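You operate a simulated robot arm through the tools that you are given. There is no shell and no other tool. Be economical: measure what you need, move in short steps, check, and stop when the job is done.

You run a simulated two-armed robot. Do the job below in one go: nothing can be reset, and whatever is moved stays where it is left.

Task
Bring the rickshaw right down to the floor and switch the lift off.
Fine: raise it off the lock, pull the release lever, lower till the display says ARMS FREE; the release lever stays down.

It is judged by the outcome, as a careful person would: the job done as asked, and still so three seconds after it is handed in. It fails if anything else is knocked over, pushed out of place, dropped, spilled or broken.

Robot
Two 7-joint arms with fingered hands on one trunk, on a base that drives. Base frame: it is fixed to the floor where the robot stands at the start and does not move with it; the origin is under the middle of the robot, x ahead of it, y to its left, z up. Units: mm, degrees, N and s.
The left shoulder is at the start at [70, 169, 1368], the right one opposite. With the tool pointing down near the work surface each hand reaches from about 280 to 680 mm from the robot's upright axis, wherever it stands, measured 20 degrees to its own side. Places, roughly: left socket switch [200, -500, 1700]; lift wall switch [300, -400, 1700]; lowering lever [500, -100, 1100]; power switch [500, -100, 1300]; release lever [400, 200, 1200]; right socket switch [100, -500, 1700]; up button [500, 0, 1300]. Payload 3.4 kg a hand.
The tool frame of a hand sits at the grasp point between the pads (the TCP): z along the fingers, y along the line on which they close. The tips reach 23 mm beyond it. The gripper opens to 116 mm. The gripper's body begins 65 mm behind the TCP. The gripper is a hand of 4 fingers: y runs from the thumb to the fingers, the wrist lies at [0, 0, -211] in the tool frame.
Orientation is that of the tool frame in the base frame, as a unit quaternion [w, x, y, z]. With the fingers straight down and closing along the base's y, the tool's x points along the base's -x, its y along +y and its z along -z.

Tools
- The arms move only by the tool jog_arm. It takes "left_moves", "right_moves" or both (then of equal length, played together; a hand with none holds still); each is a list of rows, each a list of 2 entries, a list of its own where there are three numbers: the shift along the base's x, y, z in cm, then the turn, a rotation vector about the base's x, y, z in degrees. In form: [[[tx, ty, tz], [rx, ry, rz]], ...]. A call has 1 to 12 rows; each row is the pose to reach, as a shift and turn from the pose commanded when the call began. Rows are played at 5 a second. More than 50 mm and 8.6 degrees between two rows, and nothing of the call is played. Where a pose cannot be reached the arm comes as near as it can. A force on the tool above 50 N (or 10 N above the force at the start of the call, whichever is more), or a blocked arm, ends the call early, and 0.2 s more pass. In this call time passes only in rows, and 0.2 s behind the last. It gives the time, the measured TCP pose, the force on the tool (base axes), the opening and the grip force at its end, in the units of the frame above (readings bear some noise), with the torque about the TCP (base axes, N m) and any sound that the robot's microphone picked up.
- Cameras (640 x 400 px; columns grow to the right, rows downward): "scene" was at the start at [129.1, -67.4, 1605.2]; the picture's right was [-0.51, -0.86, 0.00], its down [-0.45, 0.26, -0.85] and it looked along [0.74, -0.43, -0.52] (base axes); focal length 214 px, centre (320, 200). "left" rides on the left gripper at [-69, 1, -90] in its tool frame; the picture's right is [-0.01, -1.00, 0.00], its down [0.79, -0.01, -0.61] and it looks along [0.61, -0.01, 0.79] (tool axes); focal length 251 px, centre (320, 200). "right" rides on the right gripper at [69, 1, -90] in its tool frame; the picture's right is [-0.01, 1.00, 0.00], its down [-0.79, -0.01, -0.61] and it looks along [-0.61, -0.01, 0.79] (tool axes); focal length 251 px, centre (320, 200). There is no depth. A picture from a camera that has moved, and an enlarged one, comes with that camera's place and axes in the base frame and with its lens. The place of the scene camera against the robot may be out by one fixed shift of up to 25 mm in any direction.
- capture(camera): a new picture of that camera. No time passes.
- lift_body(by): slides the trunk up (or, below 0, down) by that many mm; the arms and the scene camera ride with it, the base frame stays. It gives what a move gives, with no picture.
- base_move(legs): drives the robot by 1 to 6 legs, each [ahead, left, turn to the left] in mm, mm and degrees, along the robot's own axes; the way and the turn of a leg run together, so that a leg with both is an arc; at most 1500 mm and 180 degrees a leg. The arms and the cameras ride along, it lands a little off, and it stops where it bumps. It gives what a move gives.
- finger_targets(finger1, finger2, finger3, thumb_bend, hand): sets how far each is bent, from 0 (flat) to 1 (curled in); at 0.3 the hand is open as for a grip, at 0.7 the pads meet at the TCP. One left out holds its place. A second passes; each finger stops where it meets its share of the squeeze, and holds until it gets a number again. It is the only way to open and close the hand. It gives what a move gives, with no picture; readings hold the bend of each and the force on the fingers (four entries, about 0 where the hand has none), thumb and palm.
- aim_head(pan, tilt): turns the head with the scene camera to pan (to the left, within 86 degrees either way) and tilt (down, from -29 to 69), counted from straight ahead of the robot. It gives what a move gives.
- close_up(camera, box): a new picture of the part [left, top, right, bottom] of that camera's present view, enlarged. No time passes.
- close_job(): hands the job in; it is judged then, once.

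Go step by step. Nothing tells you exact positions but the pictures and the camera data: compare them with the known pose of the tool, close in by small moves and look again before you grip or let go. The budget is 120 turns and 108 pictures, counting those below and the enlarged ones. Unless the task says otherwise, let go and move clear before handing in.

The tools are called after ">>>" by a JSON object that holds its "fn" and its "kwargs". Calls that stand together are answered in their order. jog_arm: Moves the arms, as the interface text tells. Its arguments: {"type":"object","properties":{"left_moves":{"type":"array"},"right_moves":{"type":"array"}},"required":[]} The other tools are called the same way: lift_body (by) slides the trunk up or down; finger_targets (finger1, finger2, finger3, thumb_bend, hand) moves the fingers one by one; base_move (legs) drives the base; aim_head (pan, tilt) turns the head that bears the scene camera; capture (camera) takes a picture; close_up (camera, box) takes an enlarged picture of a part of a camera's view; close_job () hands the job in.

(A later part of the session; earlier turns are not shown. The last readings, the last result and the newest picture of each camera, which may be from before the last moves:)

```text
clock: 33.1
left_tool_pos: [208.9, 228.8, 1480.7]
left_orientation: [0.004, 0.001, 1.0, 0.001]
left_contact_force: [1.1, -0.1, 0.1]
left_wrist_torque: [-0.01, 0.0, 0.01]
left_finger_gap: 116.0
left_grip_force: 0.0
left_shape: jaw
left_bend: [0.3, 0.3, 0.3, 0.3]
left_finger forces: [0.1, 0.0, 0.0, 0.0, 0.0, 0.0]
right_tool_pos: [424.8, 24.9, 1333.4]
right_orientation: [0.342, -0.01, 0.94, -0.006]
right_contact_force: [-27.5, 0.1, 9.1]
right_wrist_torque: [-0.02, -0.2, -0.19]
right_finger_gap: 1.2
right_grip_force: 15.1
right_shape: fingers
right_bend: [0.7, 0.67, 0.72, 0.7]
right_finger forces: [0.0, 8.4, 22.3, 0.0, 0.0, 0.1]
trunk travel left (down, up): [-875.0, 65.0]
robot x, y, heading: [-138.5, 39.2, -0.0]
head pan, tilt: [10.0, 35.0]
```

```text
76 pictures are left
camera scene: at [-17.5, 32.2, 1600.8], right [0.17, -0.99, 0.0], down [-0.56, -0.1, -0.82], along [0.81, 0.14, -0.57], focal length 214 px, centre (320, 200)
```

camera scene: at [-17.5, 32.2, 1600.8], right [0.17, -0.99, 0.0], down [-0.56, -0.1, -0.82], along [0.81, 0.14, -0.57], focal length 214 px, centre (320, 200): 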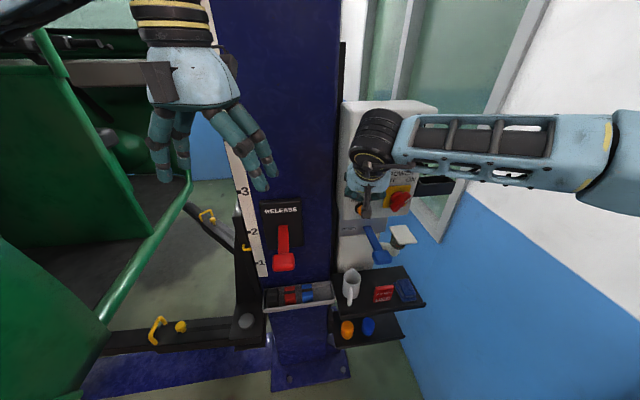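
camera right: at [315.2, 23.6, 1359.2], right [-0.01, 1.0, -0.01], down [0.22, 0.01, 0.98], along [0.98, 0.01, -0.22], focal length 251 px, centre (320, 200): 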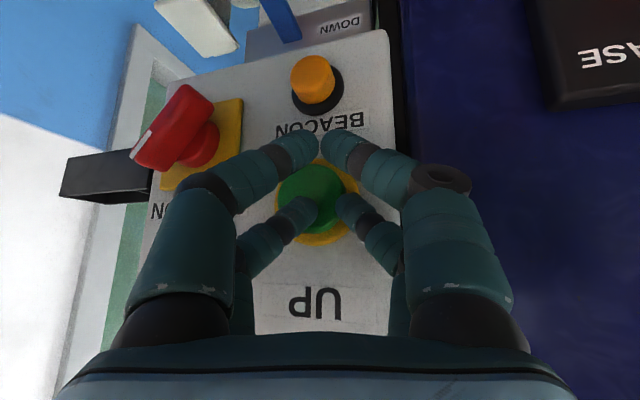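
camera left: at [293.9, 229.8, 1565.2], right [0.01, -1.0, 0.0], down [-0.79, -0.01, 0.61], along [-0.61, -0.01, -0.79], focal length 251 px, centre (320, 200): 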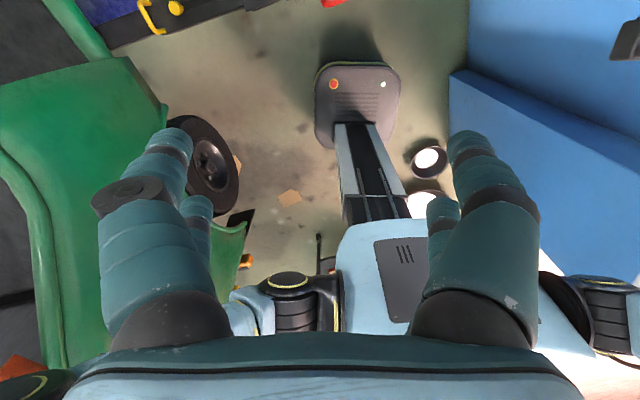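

>>> {"fn": "jog_arm", "kwargs": {"right_moves": [[[-3, -1, 0], [0, 0, 0]], [[-6, -4, 1], [0, 0, 0]], [[-8, -7.5, 2], [0, 0, 0]], [[-8, -11.5, 2], [0, 0, 0]]]}}

>>> {"fn": "capture", "kwargs": {"camera": "scene"}}

```text
clock: 34.1
left_tool_pos: [224.8, 229.1, 1476.8]
left_orientation: [-0.002, 0.0, 1.0, 0.0]
left_contact_force: [-0.1, 0.1, -0.9]
left_wrist_torque: [-0.03, 0.01, 0.03]
left_finger_gap: 115.7
left_grip_force: 0.1
left_shape: jaw
left_bend: [0.3, 0.3, 0.3, 0.3]
left_finger forces: [0.0, 0.0, 0.1, 0.0, 0.1, 0.0]
right_tool_pos: [359.0, -91.3, 1344.5]
right_orientation: [0.336, -0.009, 0.942, -0.006]
right_contact_force: [0.2, 0.3, -0.1]
right_wrist_torque: [0.03, 0.01, 0.0]
right_finger_gap: 1.4
right_grip_force: 0.0
right_shape: fingers
right_bend: [0.7, 0.7, 0.7, 0.7]
right_finger forces: [0.0, 0.1, 0.0, 0.1, 0.0, 0.1]
trunk travel left (down, up): [-875.0, 65.0]
robot x, y, heading: [-138.7, 37.7, 0.1]
head pan, tilt: [10.0, 35.0]
```

```text
75 pictures are left
camera scene: at [0.2, 31.0, 1599.1], right [0.17, -0.99, 0.0], down [-0.57, -0.1, -0.82], along [0.81, 0.14, -0.58], focal length 214 px, centre (320, 200)
```

scene: 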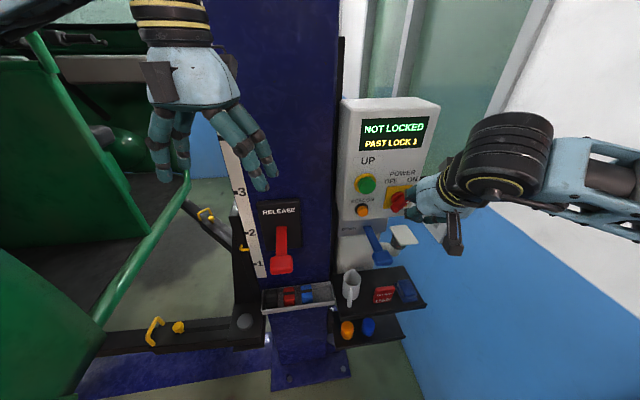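

The display says NOT LOCKED / PAST LOCK, so it is off the lock. I'll zoom to confirm and look at the release lever.

>>> {"fn": "close_up", "kwargs": {"camera": "scene", "box": [220, 90, 460, 310]}}

>>> {"fn": "capture", "kwargs": {"camera": "right"}}

```text
1.82 times, centred on (340, 200) of scene
camera zoom: at [0.2, 31.0, 1599.1], right [0.17, -0.99, 0.0], down [-0.57, -0.1, -0.82], along [0.81, 0.14, -0.58], focal length 390 px, centre (284, 200)
```

zoom: 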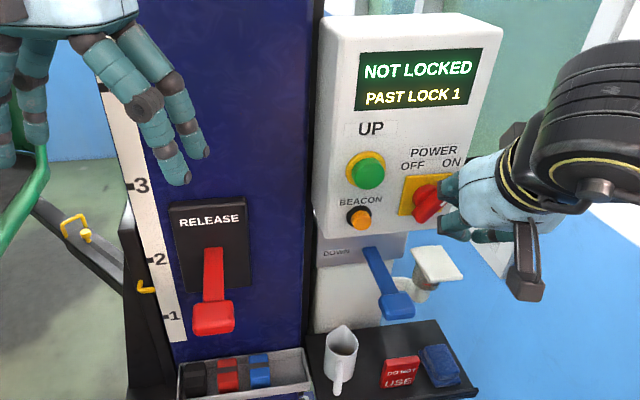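

```text
73 pictures are left
camera right: at [249.6, -92.8, 1370.1], right [-0.01, 1.0, -0.01], down [0.23, 0.01, 0.97], along [0.97, 0.01, -0.23], focal length 251 px, centre (320, 200)
```

right: 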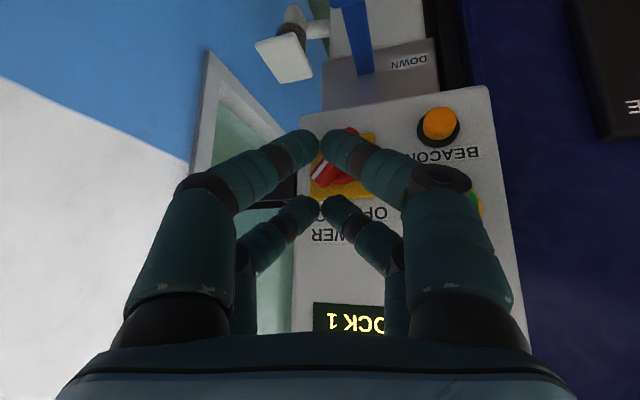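

Confirmed: NOT LOCKED, PAST LOCK 1. Next I'll close the left hand and bring it, tilted, above the outer face of the release lever handle near [320, 197, 1188], easing the right hand back.

>>> {"fn": "finger_targets", "kwargs": {"hand": "left", "finger1": 0.7, "finger2": 0.7, "finger3": 0.7, "thumb_bend": 0.7}}

>>> {"fn": "jog_arm", "kwargs": {"left_moves": [[[0, -0.5, -4], [0, -7.5, 0]], [[0, -1, -8], [0, -15, 0]], [[0, -2, -12], [0, -22.5, 0]], [[1, -2.5, -16], [0, -30, 0]], [[2, -3.2, -20], [0, -37.5, 0]], [[4, -3.2, -23], [0, -45, 0]]], "right_moves": [[[-2, 0, 0], [0, 0, 0]], [[-3, 0, 0], [0, 0, 0]], [[-4, 0, 0], [0, 0, 0]], [[-4, 0, 0], [0, 0, 0]], [[-4, 0, 0], [0, 0, 0]], [[-4, 0, 0], [0, 0, 0]]]}}

>>> {"fn": "capture", "kwargs": {"camera": "left"}}

>>> {"fn": "capture", "kwargs": {"camera": "scene"}}

```text
clock: 35.1
left_tool_pos: [222.1, 229.8, 1477.2]
left_orientation: [-0.002, 0.001, 1.0, 0.0]
left_contact_force: [0.4, -0.4, -0.5]
left_wrist_torque: [0.0, 0.0, 0.0]
left_finger_gap: 1.4
left_grip_force: 0.0
left_shape: fingers
left_bend: [0.7, 0.7, 0.7, 0.7]
left_finger forces: [0.0, 0.0, 0.0, 0.0, 0.1, 0.0]
right_tool_pos: [356.2, -90.4, 1345.3]
right_orientation: [0.337, -0.011, 0.941, -0.006]
right_contact_force: [0.4, 0.0, -0.2]
right_wrist_torque: [-0.04, -0.03, -0.02]
right_finger_gap: 1.4
right_grip_force: 0.2
right_shape: fingers
right_bend: [0.7, 0.7, 0.7, 0.7]
right_finger forces: [0.1, 0.1, 0.0, 0.0, 0.1, 0.1]
trunk travel left (down, up): [-875.0, 65.0]
robot x, y, heading: [-139.5, 39.6, 0.1]
head pan, tilt: [10.0, 35.0]
```

```text
clock: 36.5
left_tool_pos: [295.2, 186.3, 1251.6]
left_orientation: [0.382, 0.001, 0.924, 0.0]
left_contact_force: [0.8, -0.4, 0.0]
left_wrist_torque: [0.01, 0.01, 0.04]
left_finger_gap: 1.6
left_grip_force: 0.0
left_shape: fingers
left_bend: [0.7, 0.7, 0.7, 0.7]
left_finger forces: [0.0, 0.1, 0.1, 0.0, 0.0, 0.0]
left hand out of reach, approached as far as the arm can: row 5, 6
right_tool_pos: [318.6, -90.7, 1345.8]
right_orientation: [0.336, -0.01, 0.942, -0.006]
right_contact_force: [0.6, 0.7, 0.5]
right_wrist_torque: [0.0, 0.03, -0.01]
right_finger_gap: 1.3
right_grip_force: 0.1
right_shape: fingers
right_bend: [0.7, 0.7, 0.7, 0.7]
right_finger forces: [0.1, 0.1, 0.0, 0.0, 0.0, 0.0]
trunk travel left (down, up): [-875.0, 65.0]
robot x, y, heading: [-136.6, 41.4, -0.1]
head pan, tilt: [10.0, 35.0]
```

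```text
72 pictures are left
camera left: at [279.5, 185.7, 1362.5], right [0.0, -1.0, 0.01], down [-0.99, -0.01, -0.13], along [0.13, -0.01, -0.99], focal length 251 px, centre (320, 200)
```

left: 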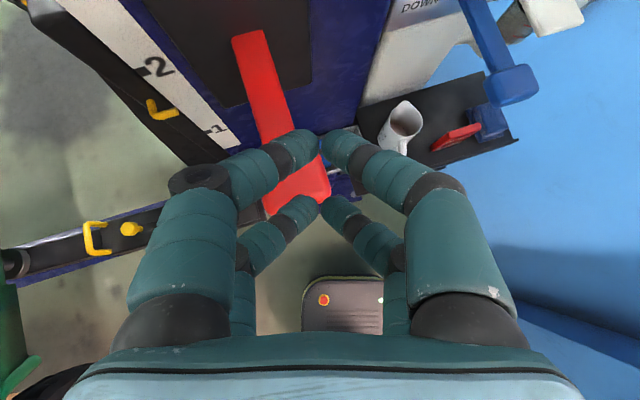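

```text
71 pictures are left
camera scene: at [-1.0, 31.8, 1599.3], right [0.17, -0.99, 0.0], down [-0.57, -0.1, -0.82], along [0.81, 0.14, -0.57], focal length 214 px, centre (320, 200)
```

scene: 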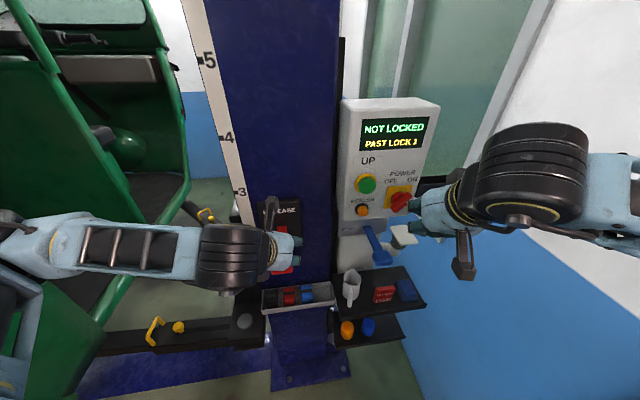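

The 45° tilt makes the wrist too close to the shoulder. I'll flatten the tilt to about 25° and see where the hand settles.

>>> {"fn": "jog_arm", "kwargs": {"left_moves": [[[0, 0, 1], [0, 7, 0]], [[0, 0, 1], [0, 14, 0]], [[0, 0, 1], [0, 20, 0]]]}}

>>> {"fn": "capture", "kwargs": {"camera": "left"}}

```text
clock: 37.3
left_tool_pos: [294.1, 186.0, 1263.2]
left_orientation: [0.215, 0.0, 0.977, 0.0]
left_contact_force: [-0.2, -0.3, -0.3]
left_wrist_torque: [-0.04, 0.01, 0.01]
left_finger_gap: 1.7
left_grip_force: 0.0
left_shape: fingers
left_bend: [0.7, 0.7, 0.7, 0.7]
left_finger forces: [0.0, 0.0, 0.0, 0.0, 0.0, 0.0]
right_tool_pos: [318.3, -89.5, 1345.6]
right_orientation: [0.336, -0.01, 0.942, -0.005]
right_contact_force: [0.0, 0.0, 0.1]
right_wrist_torque: [0.0, 0.0, 0.0]
right_finger_gap: 1.1
right_grip_force: 0.0
right_shape: fingers
right_bend: [0.7, 0.7, 0.7, 0.7]
right_finger forces: [0.1, 0.1, 0.0, 0.0, 0.0, 0.0]
trunk travel left (down, up): [-875.0, 65.0]
robot x, y, heading: [-138.6, 41.3, 0.1]
head pan, tilt: [10.0, 35.0]
```

```text
70 pictures are left
camera left: at [318.2, 185.7, 1372.0], right [0.01, -1.0, 0.0], down [-0.98, -0.01, 0.22], along [-0.22, -0.01, -0.98], focal length 251 px, centre (320, 200)
```

left: 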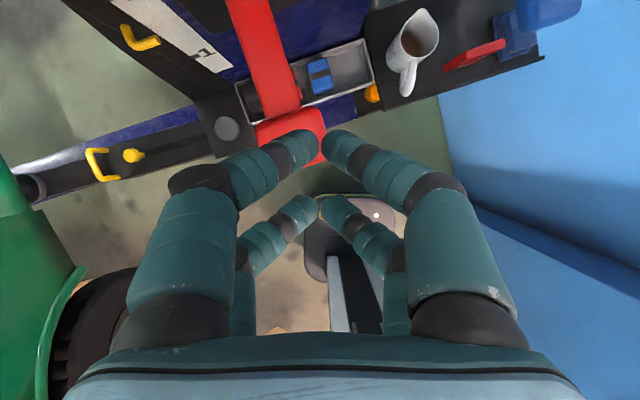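

The handle is near [318, 203, 1186]. I'll line up over it and press down slowly.

>>> {"fn": "jog_arm", "kwargs": {"left_moves": [[[-0.4, 1.7, 0], [0, 0, 0]], [[-0.4, 1.7, -2], [0, 0, 0]], [[-0.4, 1.7, -4], [0, 0, 0]], [[-0.4, 1.7, -5], [0, 0, 0]], [[-0.4, 1.7, -6], [0, 0, 0]], [[-0.4, 1.7, -7], [0, 0, 0]]]}}

>>> {"fn": "capture", "kwargs": {"camera": "left"}}

```text
clock: 38.7
left_tool_pos: [290.5, 201.6, 1191.3]
left_orientation: [0.215, 0.0, 0.977, 0.0]
left_contact_force: [0.3, 0.6, -0.5]
left_wrist_torque: [-0.01, -0.02, 0.01]
left_finger_gap: 1.7
left_grip_force: 0.1
left_shape: fingers
left_bend: [0.7, 0.7, 0.7, 0.7]
left_finger forces: [0.0, 0.0, 0.0, 0.1, 0.0, 0.0]
right_tool_pos: [317.0, -90.2, 1345.7]
right_orientation: [0.337, -0.01, 0.942, -0.006]
right_contact_force: [-0.5, -0.8, -0.6]
right_wrist_torque: [-0.01, -0.02, -0.02]
right_finger_gap: 0.9
right_grip_force: 0.0
right_shape: fingers
right_bend: [0.7, 0.7, 0.7, 0.7]
right_finger forces: [0.0, 0.0, 0.0, 0.0, 0.0, 0.0]
trunk travel left (down, up): [-875.0, 65.0]
robot x, y, heading: [-140.4, 35.9, -0.1]
head pan, tilt: [10.0, 35.0]
```

```text
69 pictures are left
camera left: at [314.3, 202.0, 1300.8], right [0.01, -1.0, 0.0], down [-0.98, -0.01, 0.22], along [-0.22, -0.01, -0.98], focal length 251 px, centre (320, 200)
```

left: 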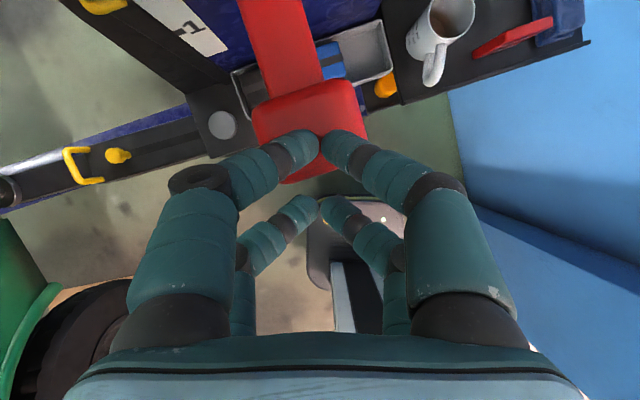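

>>> {"fn": "jog_arm", "kwargs": {"left_moves": [[[0.5, 0, -0.8], [0, 0, 0]], [[0.8, 0, -1.6], [0, 0, 0]], [[1, 0, -2.4], [0, 0, 0]], [[1.2, 0, -3.2], [0, 0, 0]], [[1.4, 0, -4], [0, 0, 0]]]}}

>>> {"fn": "capture", "kwargs": {"camera": "left"}}

>>> {"fn": "capture", "kwargs": {"camera": "scene"}}

```text
clock: 39.9
left_tool_pos: [302.5, 201.1, 1152.9]
left_orientation: [0.216, 0.001, 0.976, 0.0]
left_contact_force: [-10.5, -0.9, -2.5]
left_wrist_torque: [-0.09, 0.12, 0.1]
left_finger_gap: 0.7
left_grip_force: 6.7
left_shape: fingers
left_bend: [0.7, 0.71, 0.7, 0.7]
left_finger forces: [2.6, 10.1, 0.0, 0.0, 0.1, 0.1]
right_tool_pos: [314.4, -89.9, 1347.1]
right_orientation: [0.338, -0.009, 0.941, -0.006]
right_contact_force: [0.0, 0.7, -0.6]
right_wrist_torque: [-0.01, 0.01, -0.02]
right_finger_gap: 1.2
right_grip_force: 0.0
right_shape: fingers
right_bend: [0.7, 0.7, 0.7, 0.7]
right_finger forces: [0.1, 0.0, 0.0, 0.0, 0.1, 0.0]
trunk travel left (down, up): [-875.0, 65.0]
robot x, y, heading: [-141.3, 39.9, 0.0]
head pan, tilt: [10.0, 35.0]
```

```text
68 pictures are left
camera left: at [325.2, 201.9, 1262.9], right [0.01, -1.0, 0.0], down [-0.98, -0.01, 0.22], along [-0.22, -0.01, -0.98], focal length 251 px, centre (320, 200)
```

left: 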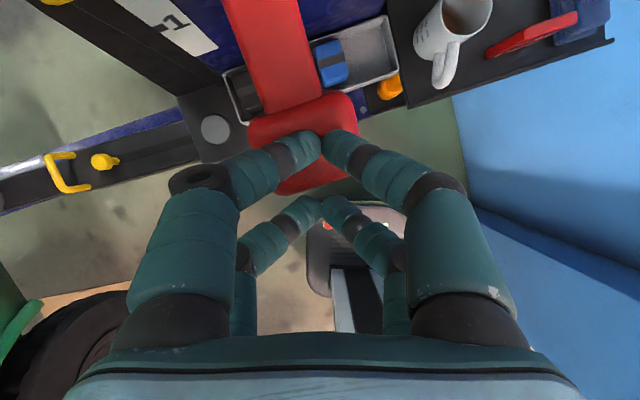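

```text
67 pictures are left
camera scene: at [-6.2, 32.2, 1599.7], right [0.17, -0.99, 0.0], down [-0.56, -0.1, -0.82], along [0.81, 0.14, -0.57], focal length 214 px, centre (320, 200)
```

scene: 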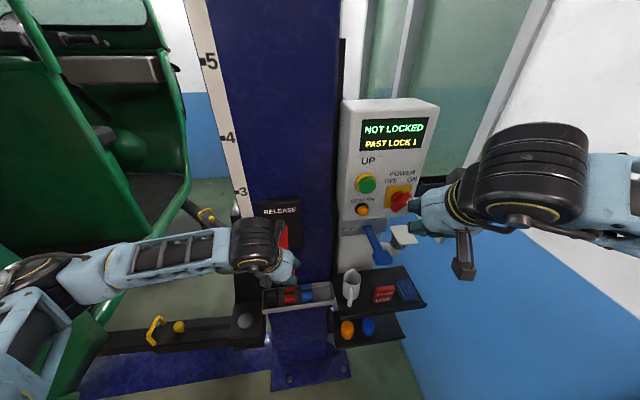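

Light contact, and the handle seems to be following down. I'll continue pressing.

>>> {"fn": "jog_arm", "kwargs": {"left_moves": [[[0, 0, -0.8], [0, 0, 0]], [[0.2, 0, -1.6], [0, 0, 0]], [[0.4, 0, -2.4], [0, 0, 0]], [[0.6, 0, -3.2], [0, 0, 0]], [[0.8, 0, -4], [0, 0, 0]]]}}

>>> {"fn": "capture", "kwargs": {"camera": "left"}}

>>> {"fn": "close_up", "kwargs": {"camera": "scene", "box": [200, 180, 360, 310]}}

```text
clock: 41.1
left_tool_pos: [312.4, 202.0, 1111.1]
left_orientation: [0.215, 0.001, 0.977, 0.0]
left_contact_force: [-0.3, 0.2, -0.2]
left_wrist_torque: [0.0, 0.01, 0.02]
left_finger_gap: 1.3
left_grip_force: 0.1
left_shape: fingers
left_bend: [0.7, 0.7, 0.7, 0.7]
left_finger forces: [0.1, 0.1, 0.0, 0.0, 0.0, 0.0]
right_tool_pos: [318.0, -89.9, 1346.0]
right_orientation: [0.336, -0.01, 0.942, -0.006]
right_contact_force: [-0.8, -0.6, 0.1]
right_wrist_torque: [0.02, 0.01, 0.0]
right_finger_gap: 1.0
right_grip_force: 0.1
right_shape: fingers
right_bend: [0.7, 0.7, 0.7, 0.7]
right_finger forces: [0.0, 0.1, 0.1, 0.0, 0.0, 0.1]
trunk travel left (down, up): [-875.0, 65.0]
robot x, y, heading: [-138.8, 38.6, -0.1]
head pan, tilt: [10.0, 35.0]
```

```text
66 pictures are left
camera left: at [335.7, 201.8, 1221.0], right [0.01, -1.0, 0.0], down [-0.98, -0.01, 0.22], along [-0.22, -0.01, -0.98], focal length 251 px, centre (320, 200)
```

left: 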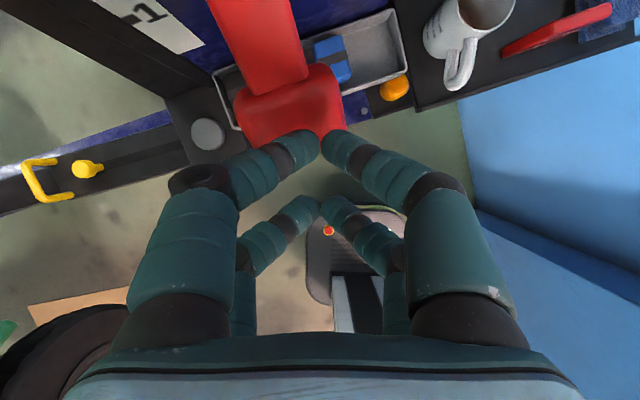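

```text
3.08 times, centred on (280, 245) of scene
camera zoom: at [-2.3, 32.5, 1599.4], right [0.17, -0.99, 0.0], down [-0.57, -0.1, -0.82], along [0.81, 0.14, -0.57], focal length 660 px, centre (443, 62)
```

zoom: 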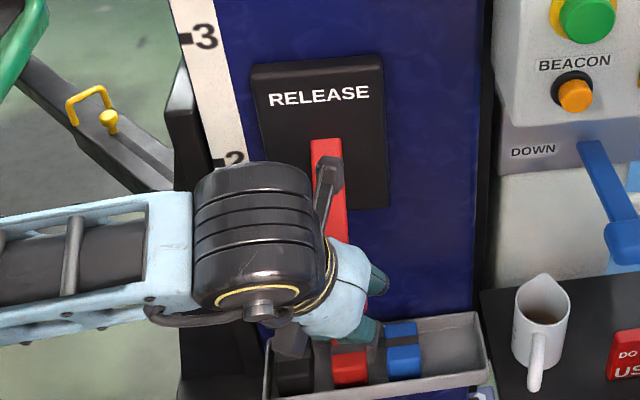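

I need a clear view of the lever, so I'll back the left hand off toward me.

>>> {"fn": "jog_arm", "kwargs": {"left_moves": [[[-2, 0, 0], [0, 0, 0]], [[-5, 2, 0], [0, 0, 0]], [[-7, 6, 2], [0, 0, 0]], [[-7, 9.5, 5], [0, 0, 0]]]}}

>>> {"fn": "close_up", "kwargs": {"camera": "scene", "box": [200, 90, 460, 310]}}

```text
clock: 42.1
left_tool_pos: [251.6, 296.6, 1162.9]
left_orientation: [0.216, 0.001, 0.976, 0.0]
left_contact_force: [0.1, -0.2, -0.3]
left_wrist_torque: [-0.02, -0.04, 0.02]
left_finger_gap: 1.1
left_grip_force: 0.0
left_shape: fingers
left_bend: [0.7, 0.7, 0.7, 0.7]
left_finger forces: [0.0, 0.1, 0.0, 0.0, 0.0, 0.1]
left hand out of reach, approached as far as the arm can: row 3, 4
right_tool_pos: [315.6, -90.0, 1344.7]
right_orientation: [0.337, -0.012, 0.941, -0.005]
right_contact_force: [0.1, 0.0, 0.2]
right_wrist_torque: [-0.01, 0.03, 0.01]
right_finger_gap: 1.3
right_grip_force: 0.1
right_shape: fingers
right_bend: [0.7, 0.7, 0.7, 0.7]
right_finger forces: [0.0, 0.0, 0.0, 0.0, 0.0, 0.0]
trunk travel left (down, up): [-875.0, 65.0]
robot x, y, heading: [-138.3, 42.0, -0.1]
head pan, tilt: [10.0, 35.0]
```

```text
1.82 times, centred on (330, 200) of scene
camera zoom: at [-3.5, 32.8, 1599.4], right [0.17, -0.99, 0.0], down [-0.56, -0.1, -0.82], along [0.81, 0.14, -0.57], focal length 390 px, centre (302, 200)
```

zoom: 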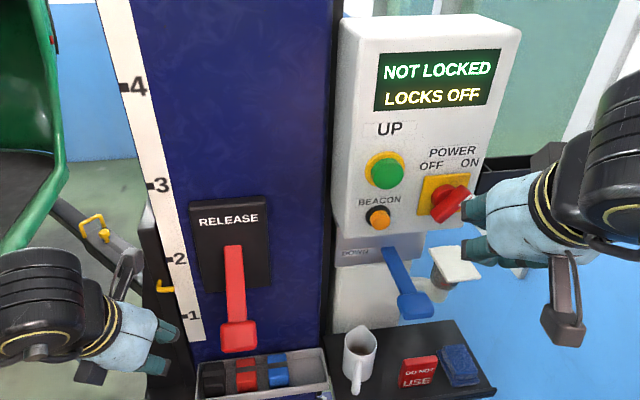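

LOCKS OFF: the release lever is down. Before lowering I'll check for anything under or beside the rickshaw.

>>> {"fn": "aim_head", "kwargs": {"pan": 75, "tilt": 40}}

>>> {"fn": "capture", "kwargs": {"camera": "scene"}}

>>> {"fn": "capture", "kwargs": {"camera": "left"}}

```text
clock: 43.4
left_tool_pos: [252.4, 296.9, 1162.4]
left_orientation: [0.214, 0.001, 0.977, 0.0]
left_contact_force: [0.1, 0.3, -0.3]
left_wrist_torque: [0.01, -0.03, -0.03]
left_finger_gap: 1.3
left_grip_force: 0.1
left_shape: fingers
left_bend: [0.7, 0.7, 0.7, 0.7]
left_finger forces: [0.0, 0.1, 0.0, 0.0, 0.0, 0.0]
right_tool_pos: [317.0, -90.4, 1346.6]
right_orientation: [0.337, -0.01, 0.941, -0.006]
right_contact_force: [-0.7, -0.2, 0.6]
right_wrist_torque: [0.0, -0.01, -0.01]
right_finger_gap: 1.2
right_grip_force: 0.0
right_shape: fingers
right_bend: [0.7, 0.7, 0.7, 0.7]
right_finger forces: [0.0, 0.1, 0.1, 0.1, 0.1, 0.0]
trunk travel left (down, up): [-875.0, 65.0]
robot x, y, heading: [-140.6, 40.4, -0.0]
head pan, tilt: [75.0, 40.0]
```

```text
63 pictures are left
camera scene: at [-67.2, 99.4, 1591.9], right [0.97, -0.26, 0.0], down [-0.17, -0.62, -0.77], along [0.2, 0.74, -0.64], focal length 214 px, centre (320, 200)
```

scene: 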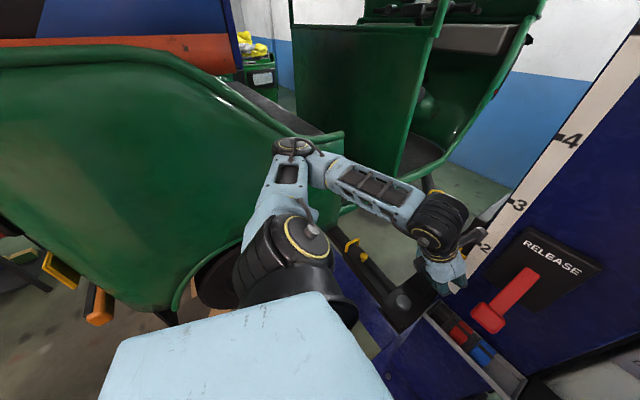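

```text
62 pictures are left
camera left: at [276.1, 297.0, 1272.0], right [0.01, -1.0, 0.0], down [-0.98, -0.01, 0.22], along [-0.22, -0.01, -0.98], focal length 251 px, centre (320, 200)
```

left: 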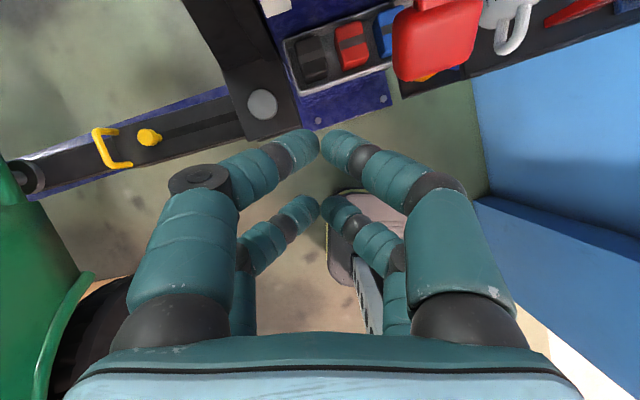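

The left elbow is close to the rickshaw's side. I'll raise the left hand and bring it inward to give clearance before lowering.

>>> {"fn": "jog_arm", "kwargs": {"left_moves": [[[0, 0, 4], [0, 4, 0]], [[1, -2, 8], [0, 8, 0]], [[2, -4, 12], [0, 12, 0]], [[3, -7, 16], [0, 16, 0]], [[4, -10, 20], [0, 20, 0]], [[5, -13, 24], [0, 25, 0]], [[5, -16, 27], [0, 25, 0]]]}}

>>> {"fn": "capture", "kwargs": {"camera": "scene"}}

>>> {"fn": "aim_head", "kwargs": {"pan": -75, "tilt": 25}}

>>> {"fn": "capture", "kwargs": {"camera": "scene"}}

```text
refused: row 4 steps farther than a row can; nothing moved
```

```text
61 pictures are left
camera scene: at [-67.2, 99.4, 1591.9], right [0.97, -0.26, 0.0], down [-0.17, -0.62, -0.77], along [0.2, 0.74, -0.64], focal length 214 px, centre (320, 200)
```

scene: 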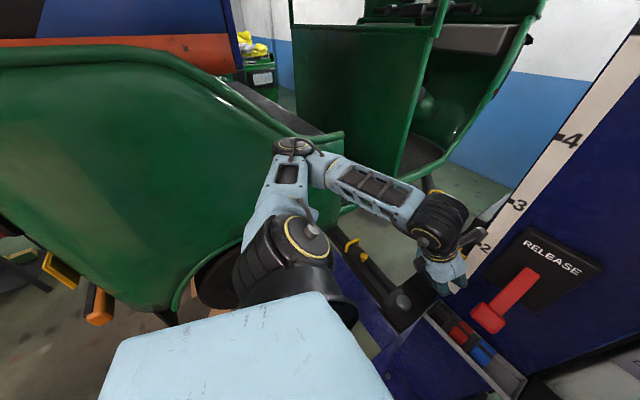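

```text
clock: 45.8
left_tool_pos: [252.6, 296.8, 1162.2]
left_orientation: [0.215, 0.001, 0.977, 0.0]
left_contact_force: [-0.4, 1.6, 0.4]
left_wrist_torque: [0.03, -0.03, 0.02]
left_finger_gap: 1.1
left_grip_force: 0.1
left_shape: fingers
left_bend: [0.7, 0.7, 0.7, 0.7]
left_finger forces: [0.0, 0.1, 0.1, 0.0, 0.0, 0.0]
right_tool_pos: [317.7, -90.4, 1345.8]
right_orientation: [0.337, -0.01, 0.941, -0.005]
right_contact_force: [0.1, 0.1, -0.2]
right_wrist_torque: [-0.01, -0.01, 0.0]
right_finger_gap: 1.3
right_grip_force: 0.0
right_shape: fingers
right_bend: [0.7, 0.7, 0.7, 0.7]
right_finger forces: [0.0, 0.0, 0.0, 0.1, 0.1, 0.0]
trunk travel left (down, up): [-875.0, 65.0]
robot x, y, heading: [-141.9, 38.6, -0.2]
head pan, tilt: [-75.0, 25.0]
```

```text
60 pictures are left
camera scene: at [-65.8, -71.7, 1615.2], right [-0.97, -0.26, 0.0], down [-0.11, 0.41, -0.91], along [0.23, -0.88, -0.42], focal length 214 px, centre (320, 200)
```

scene: 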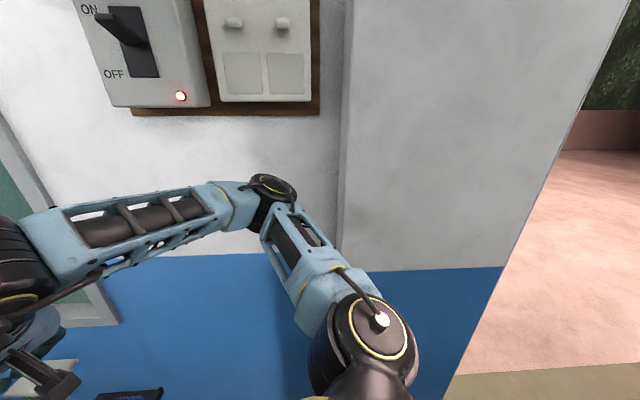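

>>> {"fn": "jog_arm", "kwargs": {"left_moves": [[[0, 0, 4], [0, 4, 0]], [[0.5, -2, 8], [0, 8, 0]], [[1, -4, 12], [0, 12, 0]], [[1.5, -6, 16], [0, 16, 0]], [[2.5, -8, 20], [0, 20, 0]], [[3.5, -10, 24], [0, 25, 0]], [[5, -12, 27], [0, 25, 0]], [[6, -14, 27], [0, 25, 0]]]}}

>>> {"fn": "aim_head", "kwargs": {"pan": 75, "tilt": 30}}

>>> {"fn": "capture", "kwargs": {"camera": "scene"}}

```text
clock: 47.6
left_tool_pos: [312.4, 156.9, 1430.8]
left_orientation: [-0.002, 0.0, 1.0, 0.0]
left_contact_force: [0.1, -0.4, 0.5]
left_wrist_torque: [0.0, 0.03, 0.03]
left_finger_gap: 1.2
left_grip_force: 0.0
left_shape: fingers
left_bend: [0.7, 0.7, 0.7, 0.7]
left_finger forces: [0.1, 0.0, 0.0, 0.1, 0.0, 0.0]
right_tool_pos: [318.5, -91.2, 1346.3]
right_orientation: [0.336, -0.011, 0.942, -0.006]
right_contact_force: [-0.3, 0.6, 1.5]
right_wrist_torque: [-0.03, -0.02, 0.03]
right_finger_gap: 1.3
right_grip_force: 0.1
right_shape: fingers
right_bend: [0.7, 0.7, 0.7, 0.7]
right_finger forces: [0.0, 0.1, 0.0, 0.1, 0.0, 0.0]
trunk travel left (down, up): [-875.0, 65.0]
robot x, y, heading: [-142.1, 39.4, 0.1]
head pan, tilt: [-75.0, 25.0]
```

```text
clock: 49.9
left_tool_pos: [312.0, 157.6, 1432.4]
left_orientation: [-0.001, 0.001, 1.0, 0.0]
left_contact_force: [0.8, -0.1, -0.1]
left_wrist_torque: [0.01, 0.03, 0.01]
left_finger_gap: 1.2
left_grip_force: 0.0
left_shape: fingers
left_bend: [0.7, 0.7, 0.7, 0.7]
left_finger forces: [0.1, 0.0, 0.1, 0.1, 0.1, 0.0]
right_tool_pos: [317.5, -90.5, 1346.4]
right_orientation: [0.337, -0.01, 0.941, -0.006]
right_contact_force: [-0.5, 1.0, -0.7]
right_wrist_torque: [-0.02, -0.01, 0.03]
right_finger_gap: 1.3
right_grip_force: 0.0
right_shape: fingers
right_bend: [0.7, 0.7, 0.7, 0.7]
right_finger forces: [0.1, 0.0, 0.0, 0.1, 0.0, 0.0]
trunk travel left (down, up): [-875.0, 65.0]
robot x, y, heading: [-142.4, 35.9, 0.0]
head pan, tilt: [75.0, 30.0]
```

```text
59 pictures are left
camera scene: at [-65.8, 104.6, 1607.2], right [0.97, -0.26, 0.0], down [-0.13, -0.48, -0.87], along [0.23, 0.84, -0.5], focal length 214 px, centre (320, 200)
```

scene: 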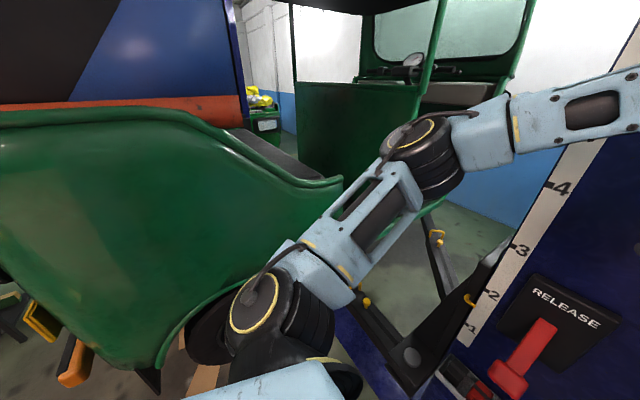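

The left arm is well clear now. I'll move the right hand down in front of the DOWN lever and look closely.

>>> {"fn": "jog_arm", "kwargs": {"right_moves": [[[-1, 0.8, -2], [0, 5, 0]], [[-1, 1.5, -4], [0, 10, 0]], [[0, 2.2, -6], [0, 15, 0]], [[1.5, 3, -7.5], [0, 19, 0]]]}}

>>> {"fn": "aim_head", "kwargs": {"pan": -5, "tilt": 35}}

>>> {"fn": "capture", "kwargs": {"camera": "right"}}

>>> {"fn": "capture", "kwargs": {"camera": "scene"}}

>>> {"fn": "capture", "kwargs": {"camera": "left"}}

```text
clock: 50.9
left_tool_pos: [312.1, 158.8, 1430.9]
left_orientation: [-0.002, 0.0, 1.0, 0.0]
left_contact_force: [0.6, -0.6, -0.4]
left_wrist_torque: [-0.03, 0.0, 0.04]
left_finger_gap: 1.1
left_grip_force: 0.1
left_shape: fingers
left_bend: [0.7, 0.7, 0.7, 0.7]
left_finger forces: [0.0, 0.0, 0.1, 0.0, 0.1, 0.0]
right_tool_pos: [334.0, -59.7, 1270.0]
right_orientation: [0.176, -0.011, 0.984, -0.005]
right_contact_force: [0.3, 1.0, -1.0]
right_wrist_torque: [-0.02, 0.02, 0.01]
right_finger_gap: 1.3
right_grip_force: 0.1
right_shape: fingers
right_bend: [0.7, 0.7, 0.7, 0.7]
right_finger forces: [0.0, 0.0, 0.1, 0.1, 0.0, 0.0]
trunk travel left (down, up): [-875.0, 65.0]
robot x, y, heading: [-143.5, 39.3, 0.1]
head pan, tilt: [75.0, 30.0]
```

```text
clock: 52.5
left_tool_pos: [312.5, 156.8, 1431.1]
left_orientation: [-0.001, 0.0, 1.0, 0.0]
left_contact_force: [0.5, 0.6, 0.3]
left_wrist_torque: [-0.01, -0.02, 0.01]
left_finger_gap: 1.0
left_grip_force: 0.2
left_shape: fingers
left_bend: [0.7, 0.7, 0.7, 0.7]
left_finger forces: [0.1, 0.0, 0.0, 0.0, 0.0, 0.0]
right_tool_pos: [331.5, -60.5, 1270.3]
right_orientation: [0.177, -0.011, 0.984, -0.004]
right_contact_force: [-0.6, -0.6, 0.9]
right_wrist_torque: [-0.02, -0.01, -0.04]
right_finger_gap: 1.5
right_grip_force: 0.0
right_shape: fingers
right_bend: [0.7, 0.7, 0.7, 0.7]
right_finger forces: [0.0, 0.1, 0.0, 0.1, 0.0, 0.0]
trunk travel left (down, up): [-875.0, 65.0]
robot x, y, heading: [-139.5, 41.9, -0.1]
head pan, tilt: [-5.0, 35.0]
```

```text
58 pictures are left
camera right: at [237.0, -61.5, 1330.6], right [-0.01, 1.0, -0.01], down [0.53, 0.01, 0.85], along [0.85, 0.01, -0.53], focal length 251 px, centre (320, 200)
```

right: 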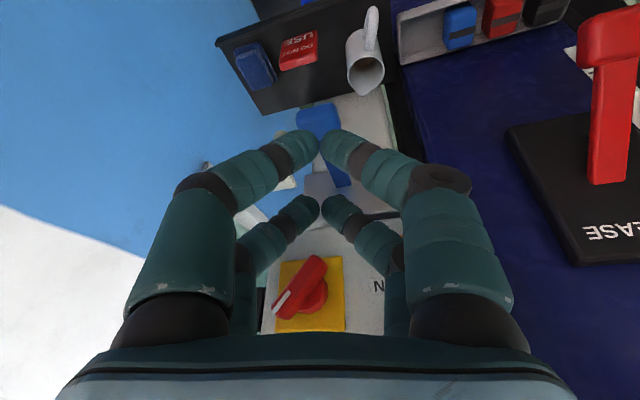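

```text
57 pictures are left
camera scene: at [-1.8, 9.5, 1599.4], right [-0.09, -1.0, 0.0], down [-0.57, 0.05, -0.82], along [0.82, -0.07, -0.57], focal length 214 px, centre (320, 200)
```

scene: 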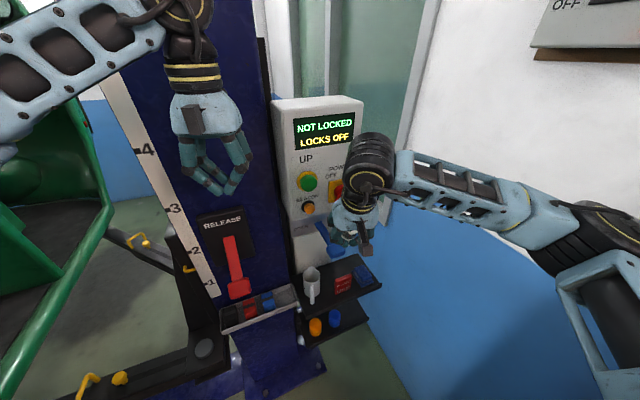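

```text
56 pictures are left
camera left: at [380.7, 157.6, 1520.9], right [0.01, -1.0, 0.0], down [-0.79, -0.01, 0.61], along [-0.61, -0.01, -0.79], focal length 251 px, centre (320, 200)
```

left: 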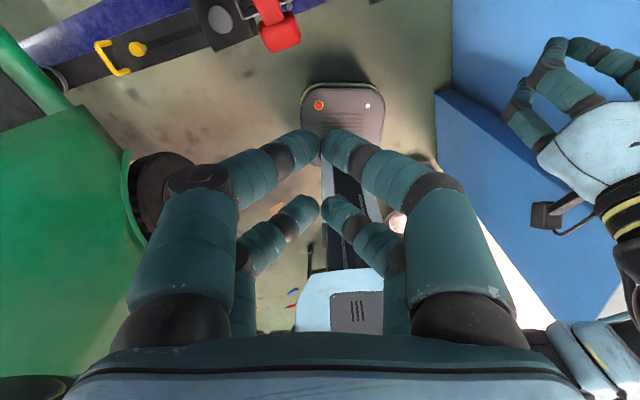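

By triangulation the DOWN handle is lower and deeper than I first took it, near [465, -61, 1065]. I'll approach and look again.

>>> {"fn": "jog_arm", "kwargs": {"right_moves": [[[1, 0, -3.5], [0, 0, 0]], [[3, 0, -7], [0, 0, 0]], [[5, 0, -10.5], [0, 0, 0]], [[6.5, 0, -13], [0, 0, 0]]]}}

>>> {"fn": "capture", "kwargs": {"camera": "right"}}

>>> {"fn": "close_up", "kwargs": {"camera": "scene", "box": [260, 80, 420, 320]}}

```text
clock: 53.5
left_tool_pos: [312.9, 156.7, 1432.2]
left_orientation: [-0.001, 0.001, 1.0, 0.0]
left_contact_force: [-0.2, -0.4, 0.1]
left_wrist_torque: [-0.06, 0.01, 0.0]
left_finger_gap: 1.6
left_grip_force: 0.0
left_shape: fingers
left_bend: [0.7, 0.7, 0.7, 0.7]
left_finger forces: [0.1, 0.1, 0.0, 0.1, 0.0, 0.0]
right_tool_pos: [400.2, -61.5, 1139.2]
right_orientation: [0.177, -0.011, 0.984, -0.005]
right_contact_force: [0.7, 0.2, 0.1]
right_wrist_torque: [0.0, 0.0, -0.03]
right_finger_gap: 1.2
right_grip_force: 0.1
right_shape: fingers
right_bend: [0.7, 0.7, 0.7, 0.7]
right_finger forces: [0.1, 0.1, 0.0, 0.1, 0.0, 0.1]
trunk travel left (down, up): [-875.0, 65.0]
robot x, y, heading: [-143.0, 41.5, -0.1]
head pan, tilt: [-5.0, 35.0]
```

```text
55 pictures are left
camera right: at [304.6, -62.7, 1200.6], right [-0.01, 1.0, -0.01], down [0.53, 0.01, 0.85], along [0.85, 0.01, -0.53], focal length 251 px, centre (320, 200)
```

right: 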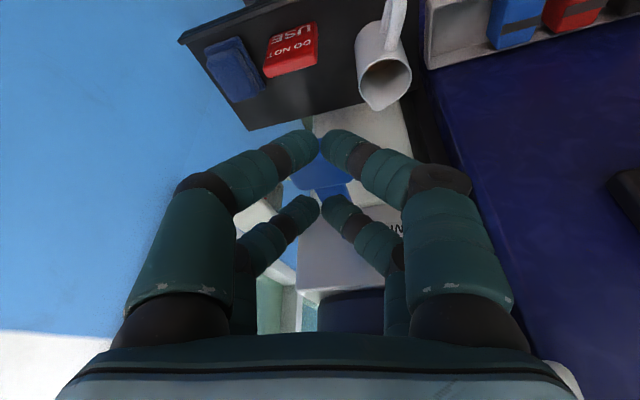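

```text
1.67 times, centred on (340, 200) of scene
camera zoom: at [-1.0, 9.4, 1599.4], right [-0.09, -1.0, 0.0], down [-0.57, 0.05, -0.82], along [0.82, -0.07, -0.57], focal length 358 px, centre (287, 200)
```

zoom: 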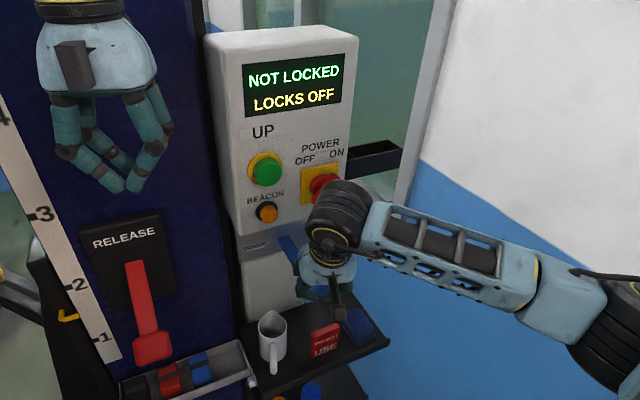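

The handle is at about [443, -60, 1085], just ahead of and below my fingertips, and the display is in view. I'll press it down.

>>> {"fn": "jog_arm", "kwargs": {"right_moves": [[[1, 0.1, -0.5], [0, 0, 0]], [[1.4, 0.1, -2], [0, 0, 0]], [[1.4, 0.1, -3.5], [0, 0, 0]], [[1.6, 0.1, -5], [0, 0, 0]], [[1.8, 0.1, -6.5], [0, 0, 0]]]}}

>>> {"fn": "capture", "kwargs": {"camera": "right"}}

>>> {"fn": "capture", "kwargs": {"camera": "scene"}}

```text
clock: 54.7
left_tool_pos: [312.3, 157.3, 1431.9]
left_orientation: [-0.001, 0.002, 1.0, 0.0]
left_contact_force: [-0.5, 0.4, 0.7]
left_wrist_torque: [0.0, 0.0, -0.02]
left_finger_gap: 1.3
left_grip_force: 0.1
left_shape: fingers
left_bend: [0.7, 0.7, 0.7, 0.7]
left_finger forces: [0.0, 0.0, 0.1, 0.1, 0.0, 0.0]
right_tool_pos: [415.0, -58.6, 1077.3]
right_orientation: [0.177, -0.012, 0.984, -0.004]
right_contact_force: [-0.3, 0.8, 1.0]
right_wrist_torque: [0.04, -0.04, 0.02]
right_finger_gap: 1.3
right_grip_force: 1.5
right_shape: fingers
right_bend: [0.7, 0.71, 0.7, 0.7]
right_finger forces: [0.1, 2.1, 0.1, 0.0, 0.0, 0.0]
trunk travel left (down, up): [-875.0, 65.0]
robot x, y, heading: [-141.7, 39.2, -0.4]
head pan, tilt: [-5.0, 35.0]
```

```text
53 pictures are left
camera right: at [319.6, -59.7, 1137.0], right [-0.01, 1.0, -0.01], down [0.53, 0.01, 0.85], along [0.85, 0.01, -0.53], focal length 251 px, centre (320, 200)
```

right: 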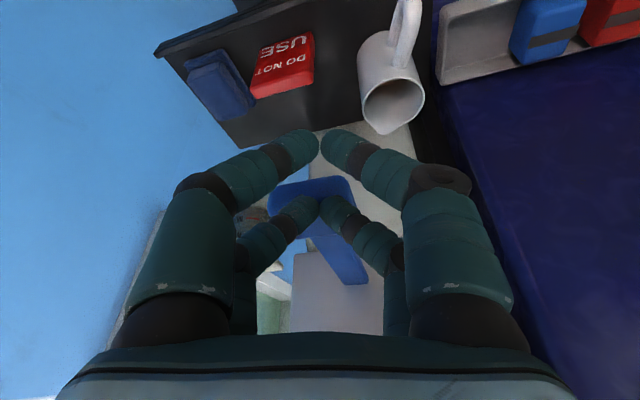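

```text
52 pictures are left
camera scene: at [-2.4, 9.4, 1599.5], right [-0.09, -1.0, 0.0], down [-0.57, 0.05, -0.82], along [0.82, -0.07, -0.57], focal length 214 px, centre (320, 200)
```

scene: 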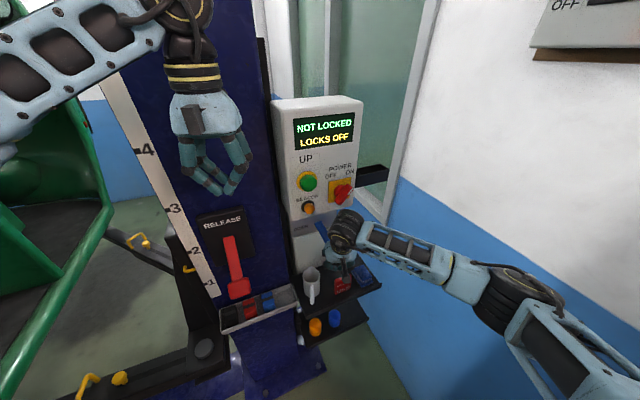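

Fingers just touch the handle. I'll press further in small steps and watch the display.

>>> {"fn": "jog_arm", "kwargs": {"right_moves": [[[0.2, 0, -0.8], [0, 0, 0]], [[0.4, 0, -1.6], [0, 0, 0]], [[0.6, 0, -2.4], [0, 0, 0]], [[0.8, 0, -3.2], [0, 0, 0]]]}}

>>> {"fn": "capture", "kwargs": {"camera": "right"}}

>>> {"fn": "capture", "kwargs": {"camera": "scene"}}

```text
clock: 55.7
left_tool_pos: [311.8, 158.3, 1431.8]
left_orientation: [-0.001, 0.001, 1.0, 0.0]
left_contact_force: [0.2, -0.1, -0.1]
left_wrist_torque: [0.0, -0.01, -0.03]
left_finger_gap: 1.2
left_grip_force: 0.1
left_shape: fingers
left_bend: [0.7, 0.7, 0.7, 0.7]
left_finger forces: [0.0, 0.0, 0.0, 0.1, 0.1, 0.1]
right_tool_pos: [423.0, -58.3, 1045.3]
right_orientation: [0.177, -0.012, 0.984, -0.004]
right_contact_force: [-2.4, 0.7, 3.0]
right_wrist_torque: [0.01, -0.05, 0.01]
right_finger_gap: 1.4
right_grip_force: 2.0
right_shape: fingers
right_bend: [0.7, 0.71, 0.7, 0.7]
right_finger forces: [0.0, 3.8, 0.0, 0.1, 0.0, 0.1]
trunk travel left (down, up): [-875.0, 65.0]
robot x, y, heading: [-140.3, 39.6, -0.1]
head pan, tilt: [-5.0, 35.0]
```

```text
51 pictures are left
camera right: at [327.9, -60.3, 1105.5], right [-0.01, 1.0, -0.01], down [0.53, 0.01, 0.85], along [0.85, 0.01, -0.53], focal length 251 px, centre (320, 200)
```

right: 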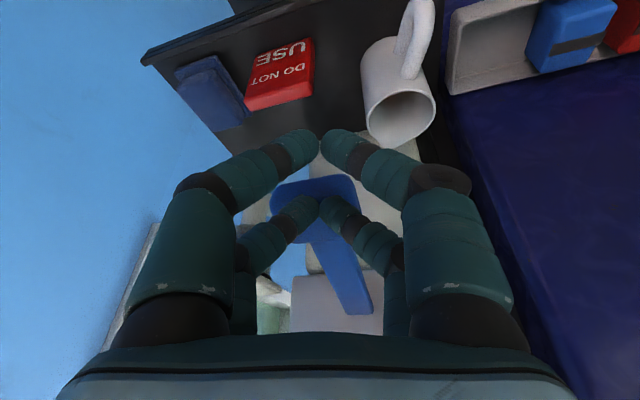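

```text
50 pictures are left
camera scene: at [-2.9, 9.7, 1599.5], right [-0.09, -1.0, 0.0], down [-0.57, 0.05, -0.82], along [0.82, -0.07, -0.57], focal length 214 px, centre (320, 200)
```

scene: 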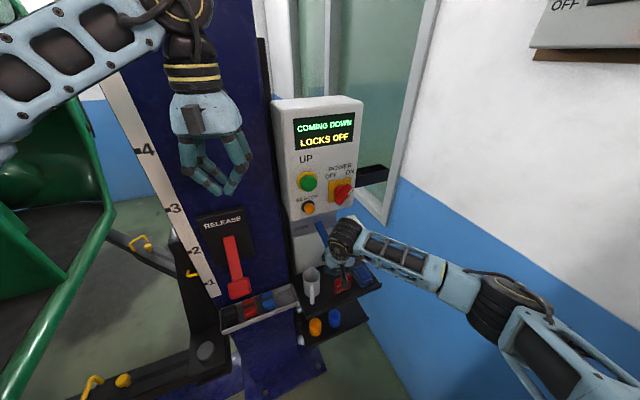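

The display says COMING DOWN. I'll hold the lever here and monitor.

>>> {"fn": "jog_arm", "kwargs": {"right_moves": [[[0, 0, 0], [0, 0, 0]], [[0, 0, 0], [0, 0, 0]], [[0, 0, 0], [0, 0, 0]], [[0, 0, 0], [0, 0, 0]], [[0, 0, 0], [0, 0, 0]]]}}

>>> {"fn": "capture", "kwargs": {"camera": "scene"}}

```text
clock: 56.9
left_tool_pos: [311.8, 157.9, 1431.9]
left_orientation: [-0.001, 0.002, 1.0, 0.0]
left_contact_force: [1.1, 0.6, 0.6]
left_wrist_torque: [-0.01, -0.02, 0.02]
left_finger_gap: 1.1
left_grip_force: 0.0
left_shape: fingers
left_bend: [0.7, 0.7, 0.7, 0.7]
left_finger forces: [0.0, 0.0, 0.1, 0.0, 0.0, 0.0]
right_tool_pos: [424.3, -60.3, 1045.0]
right_orientation: [0.177, -0.011, 0.984, -0.004]
right_contact_force: [-1.0, 0.8, 3.3]
right_wrist_torque: [0.05, -0.02, 0.06]
right_finger_gap: 1.2
right_grip_force: 1.7
right_shape: fingers
right_bend: [0.7, 0.71, 0.7, 0.7]
right_finger forces: [0.0, 3.6, 0.0, 0.0, 0.0, 0.0]
trunk travel left (down, up): [-875.0, 65.0]
robot x, y, heading: [-142.3, 38.8, 0.0]
head pan, tilt: [-5.0, 35.0]
```

```text
49 pictures are left
camera scene: at [-2.9, 9.7, 1599.5], right [-0.09, -1.0, 0.0], down [-0.57, 0.05, -0.82], along [0.82, -0.07, -0.57], focal length 214 px, centre (320, 200)
```

scene: 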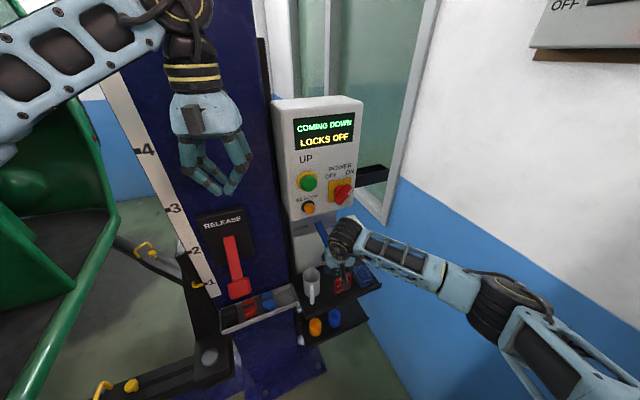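

>>> {"fn": "jog_arm", "kwargs": {"right_moves": [[[0, 0, 0], [0, 0, 0]], [[0, 0, 0], [0, 0, 0]], [[0, 0, 0], [0, 0, 0]], [[0, 0, 0], [0, 0, 0]], [[0, 0, 0], [0, 0, 0]], [[0, 0, 0], [0, 0, 0]], [[0, 0, 0], [0, 0, 0]], [[0, 0, 0], [0, 0, 0]], [[0, 0, 0], [0, 0, 0]]]}}

>>> {"fn": "capture", "kwargs": {"camera": "scene"}}

```text
clock: 58.9
left_tool_pos: [311.5, 157.1, 1430.9]
left_orientation: [-0.001, 0.001, 1.0, 0.0]
left_contact_force: [0.2, 0.3, 0.2]
left_wrist_torque: [-0.04, 0.03, 0.03]
left_finger_gap: 1.3
left_grip_force: 0.1
left_shape: fingers
left_bend: [0.7, 0.7, 0.7, 0.7]
left_finger forces: [0.1, 0.0, 0.0, 0.1, 0.0, 0.0]
right_tool_pos: [424.1, -59.3, 1045.4]
right_orientation: [0.177, -0.011, 0.984, -0.003]
right_contact_force: [-2.2, 0.4, 2.6]
right_wrist_torque: [0.04, -0.03, 0.01]
right_finger_gap: 1.2
right_grip_force: 2.1
right_shape: fingers
right_bend: [0.7, 0.71, 0.7, 0.7]
right_finger forces: [0.0, 3.6, 0.0, 0.0, 0.0, 0.0]
trunk travel left (down, up): [-875.0, 65.0]
robot x, y, heading: [-142.2, 35.8, -0.1]
head pan, tilt: [-5.0, 35.0]
```

```text
48 pictures are left
camera scene: at [-2.9, 9.7, 1599.5], right [-0.09, -1.0, 0.0], down [-0.57, 0.05, -0.82], along [0.82, -0.07, -0.57], focal length 214 px, centre (320, 200)
```

scene: 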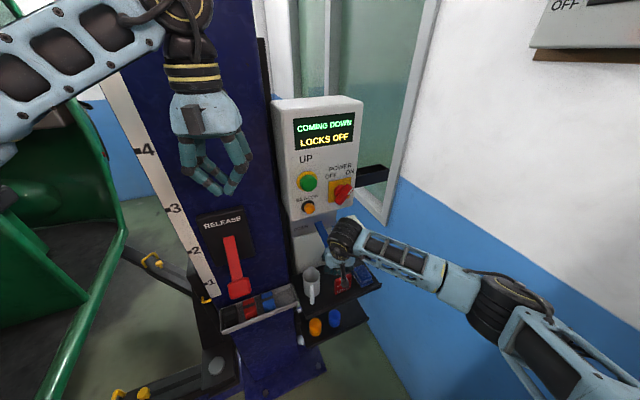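

Descending steadily. I'll keep holding.

>>> {"fn": "jog_arm", "kwargs": {"right_moves": [[[0, 0, 0], [0, 0, 0]], [[0, 0, 0], [0, 0, 0]], [[0, 0, 0], [0, 0, 0]], [[0, 0, 0], [0, 0, 0]], [[0, 0, 0], [0, 0, 0]], [[0, 0, 0], [0, 0, 0]], [[0, 0, 0], [0, 0, 0]], [[0, 0, 0], [0, 0, 0]], [[0, 0, 0], [0, 0, 0]], [[0, 0, 0], [0, 0, 0]], [[0, 0, 0], [0, 0, 0]], [[0, 0, 0], [0, 0, 0]]]}}

>>> {"fn": "capture", "kwargs": {"camera": "scene"}}

```text
clock: 61.5
left_tool_pos: [311.8, 158.4, 1432.1]
left_orientation: [-0.001, 0.001, 1.0, 0.0]
left_contact_force: [0.2, -0.3, -0.2]
left_wrist_torque: [-0.01, -0.08, 0.0]
left_finger_gap: 1.0
left_grip_force: 0.1
left_shape: fingers
left_bend: [0.7, 0.7, 0.7, 0.7]
left_finger forces: [0.0, 0.0, 0.0, 0.0, 0.0, 0.0]
right_tool_pos: [423.8, -58.9, 1045.2]
right_orientation: [0.177, -0.01, 0.984, -0.004]
right_contact_force: [-1.4, 0.3, 3.3]
right_wrist_torque: [0.0, -0.05, 0.02]
right_finger_gap: 1.2
right_grip_force: 1.6
right_shape: fingers
right_bend: [0.7, 0.71, 0.7, 0.7]
right_finger forces: [0.0, 3.5, 0.1, 0.0, 0.1, 0.0]
trunk travel left (down, up): [-875.0, 65.0]
robot x, y, heading: [-145.9, 38.9, -0.0]
head pan, tilt: [-5.0, 35.0]
```

```text
47 pictures are left
camera scene: at [-2.9, 9.7, 1599.5], right [-0.09, -1.0, 0.0], down [-0.57, 0.05, -0.82], along [0.82, -0.07, -0.57], focal length 214 px, centre (320, 200)
```

scene: 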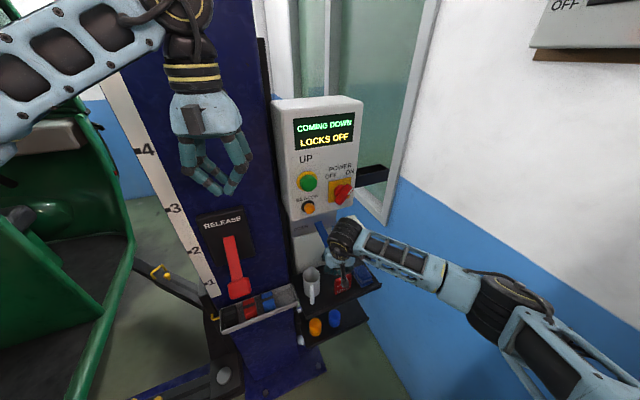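

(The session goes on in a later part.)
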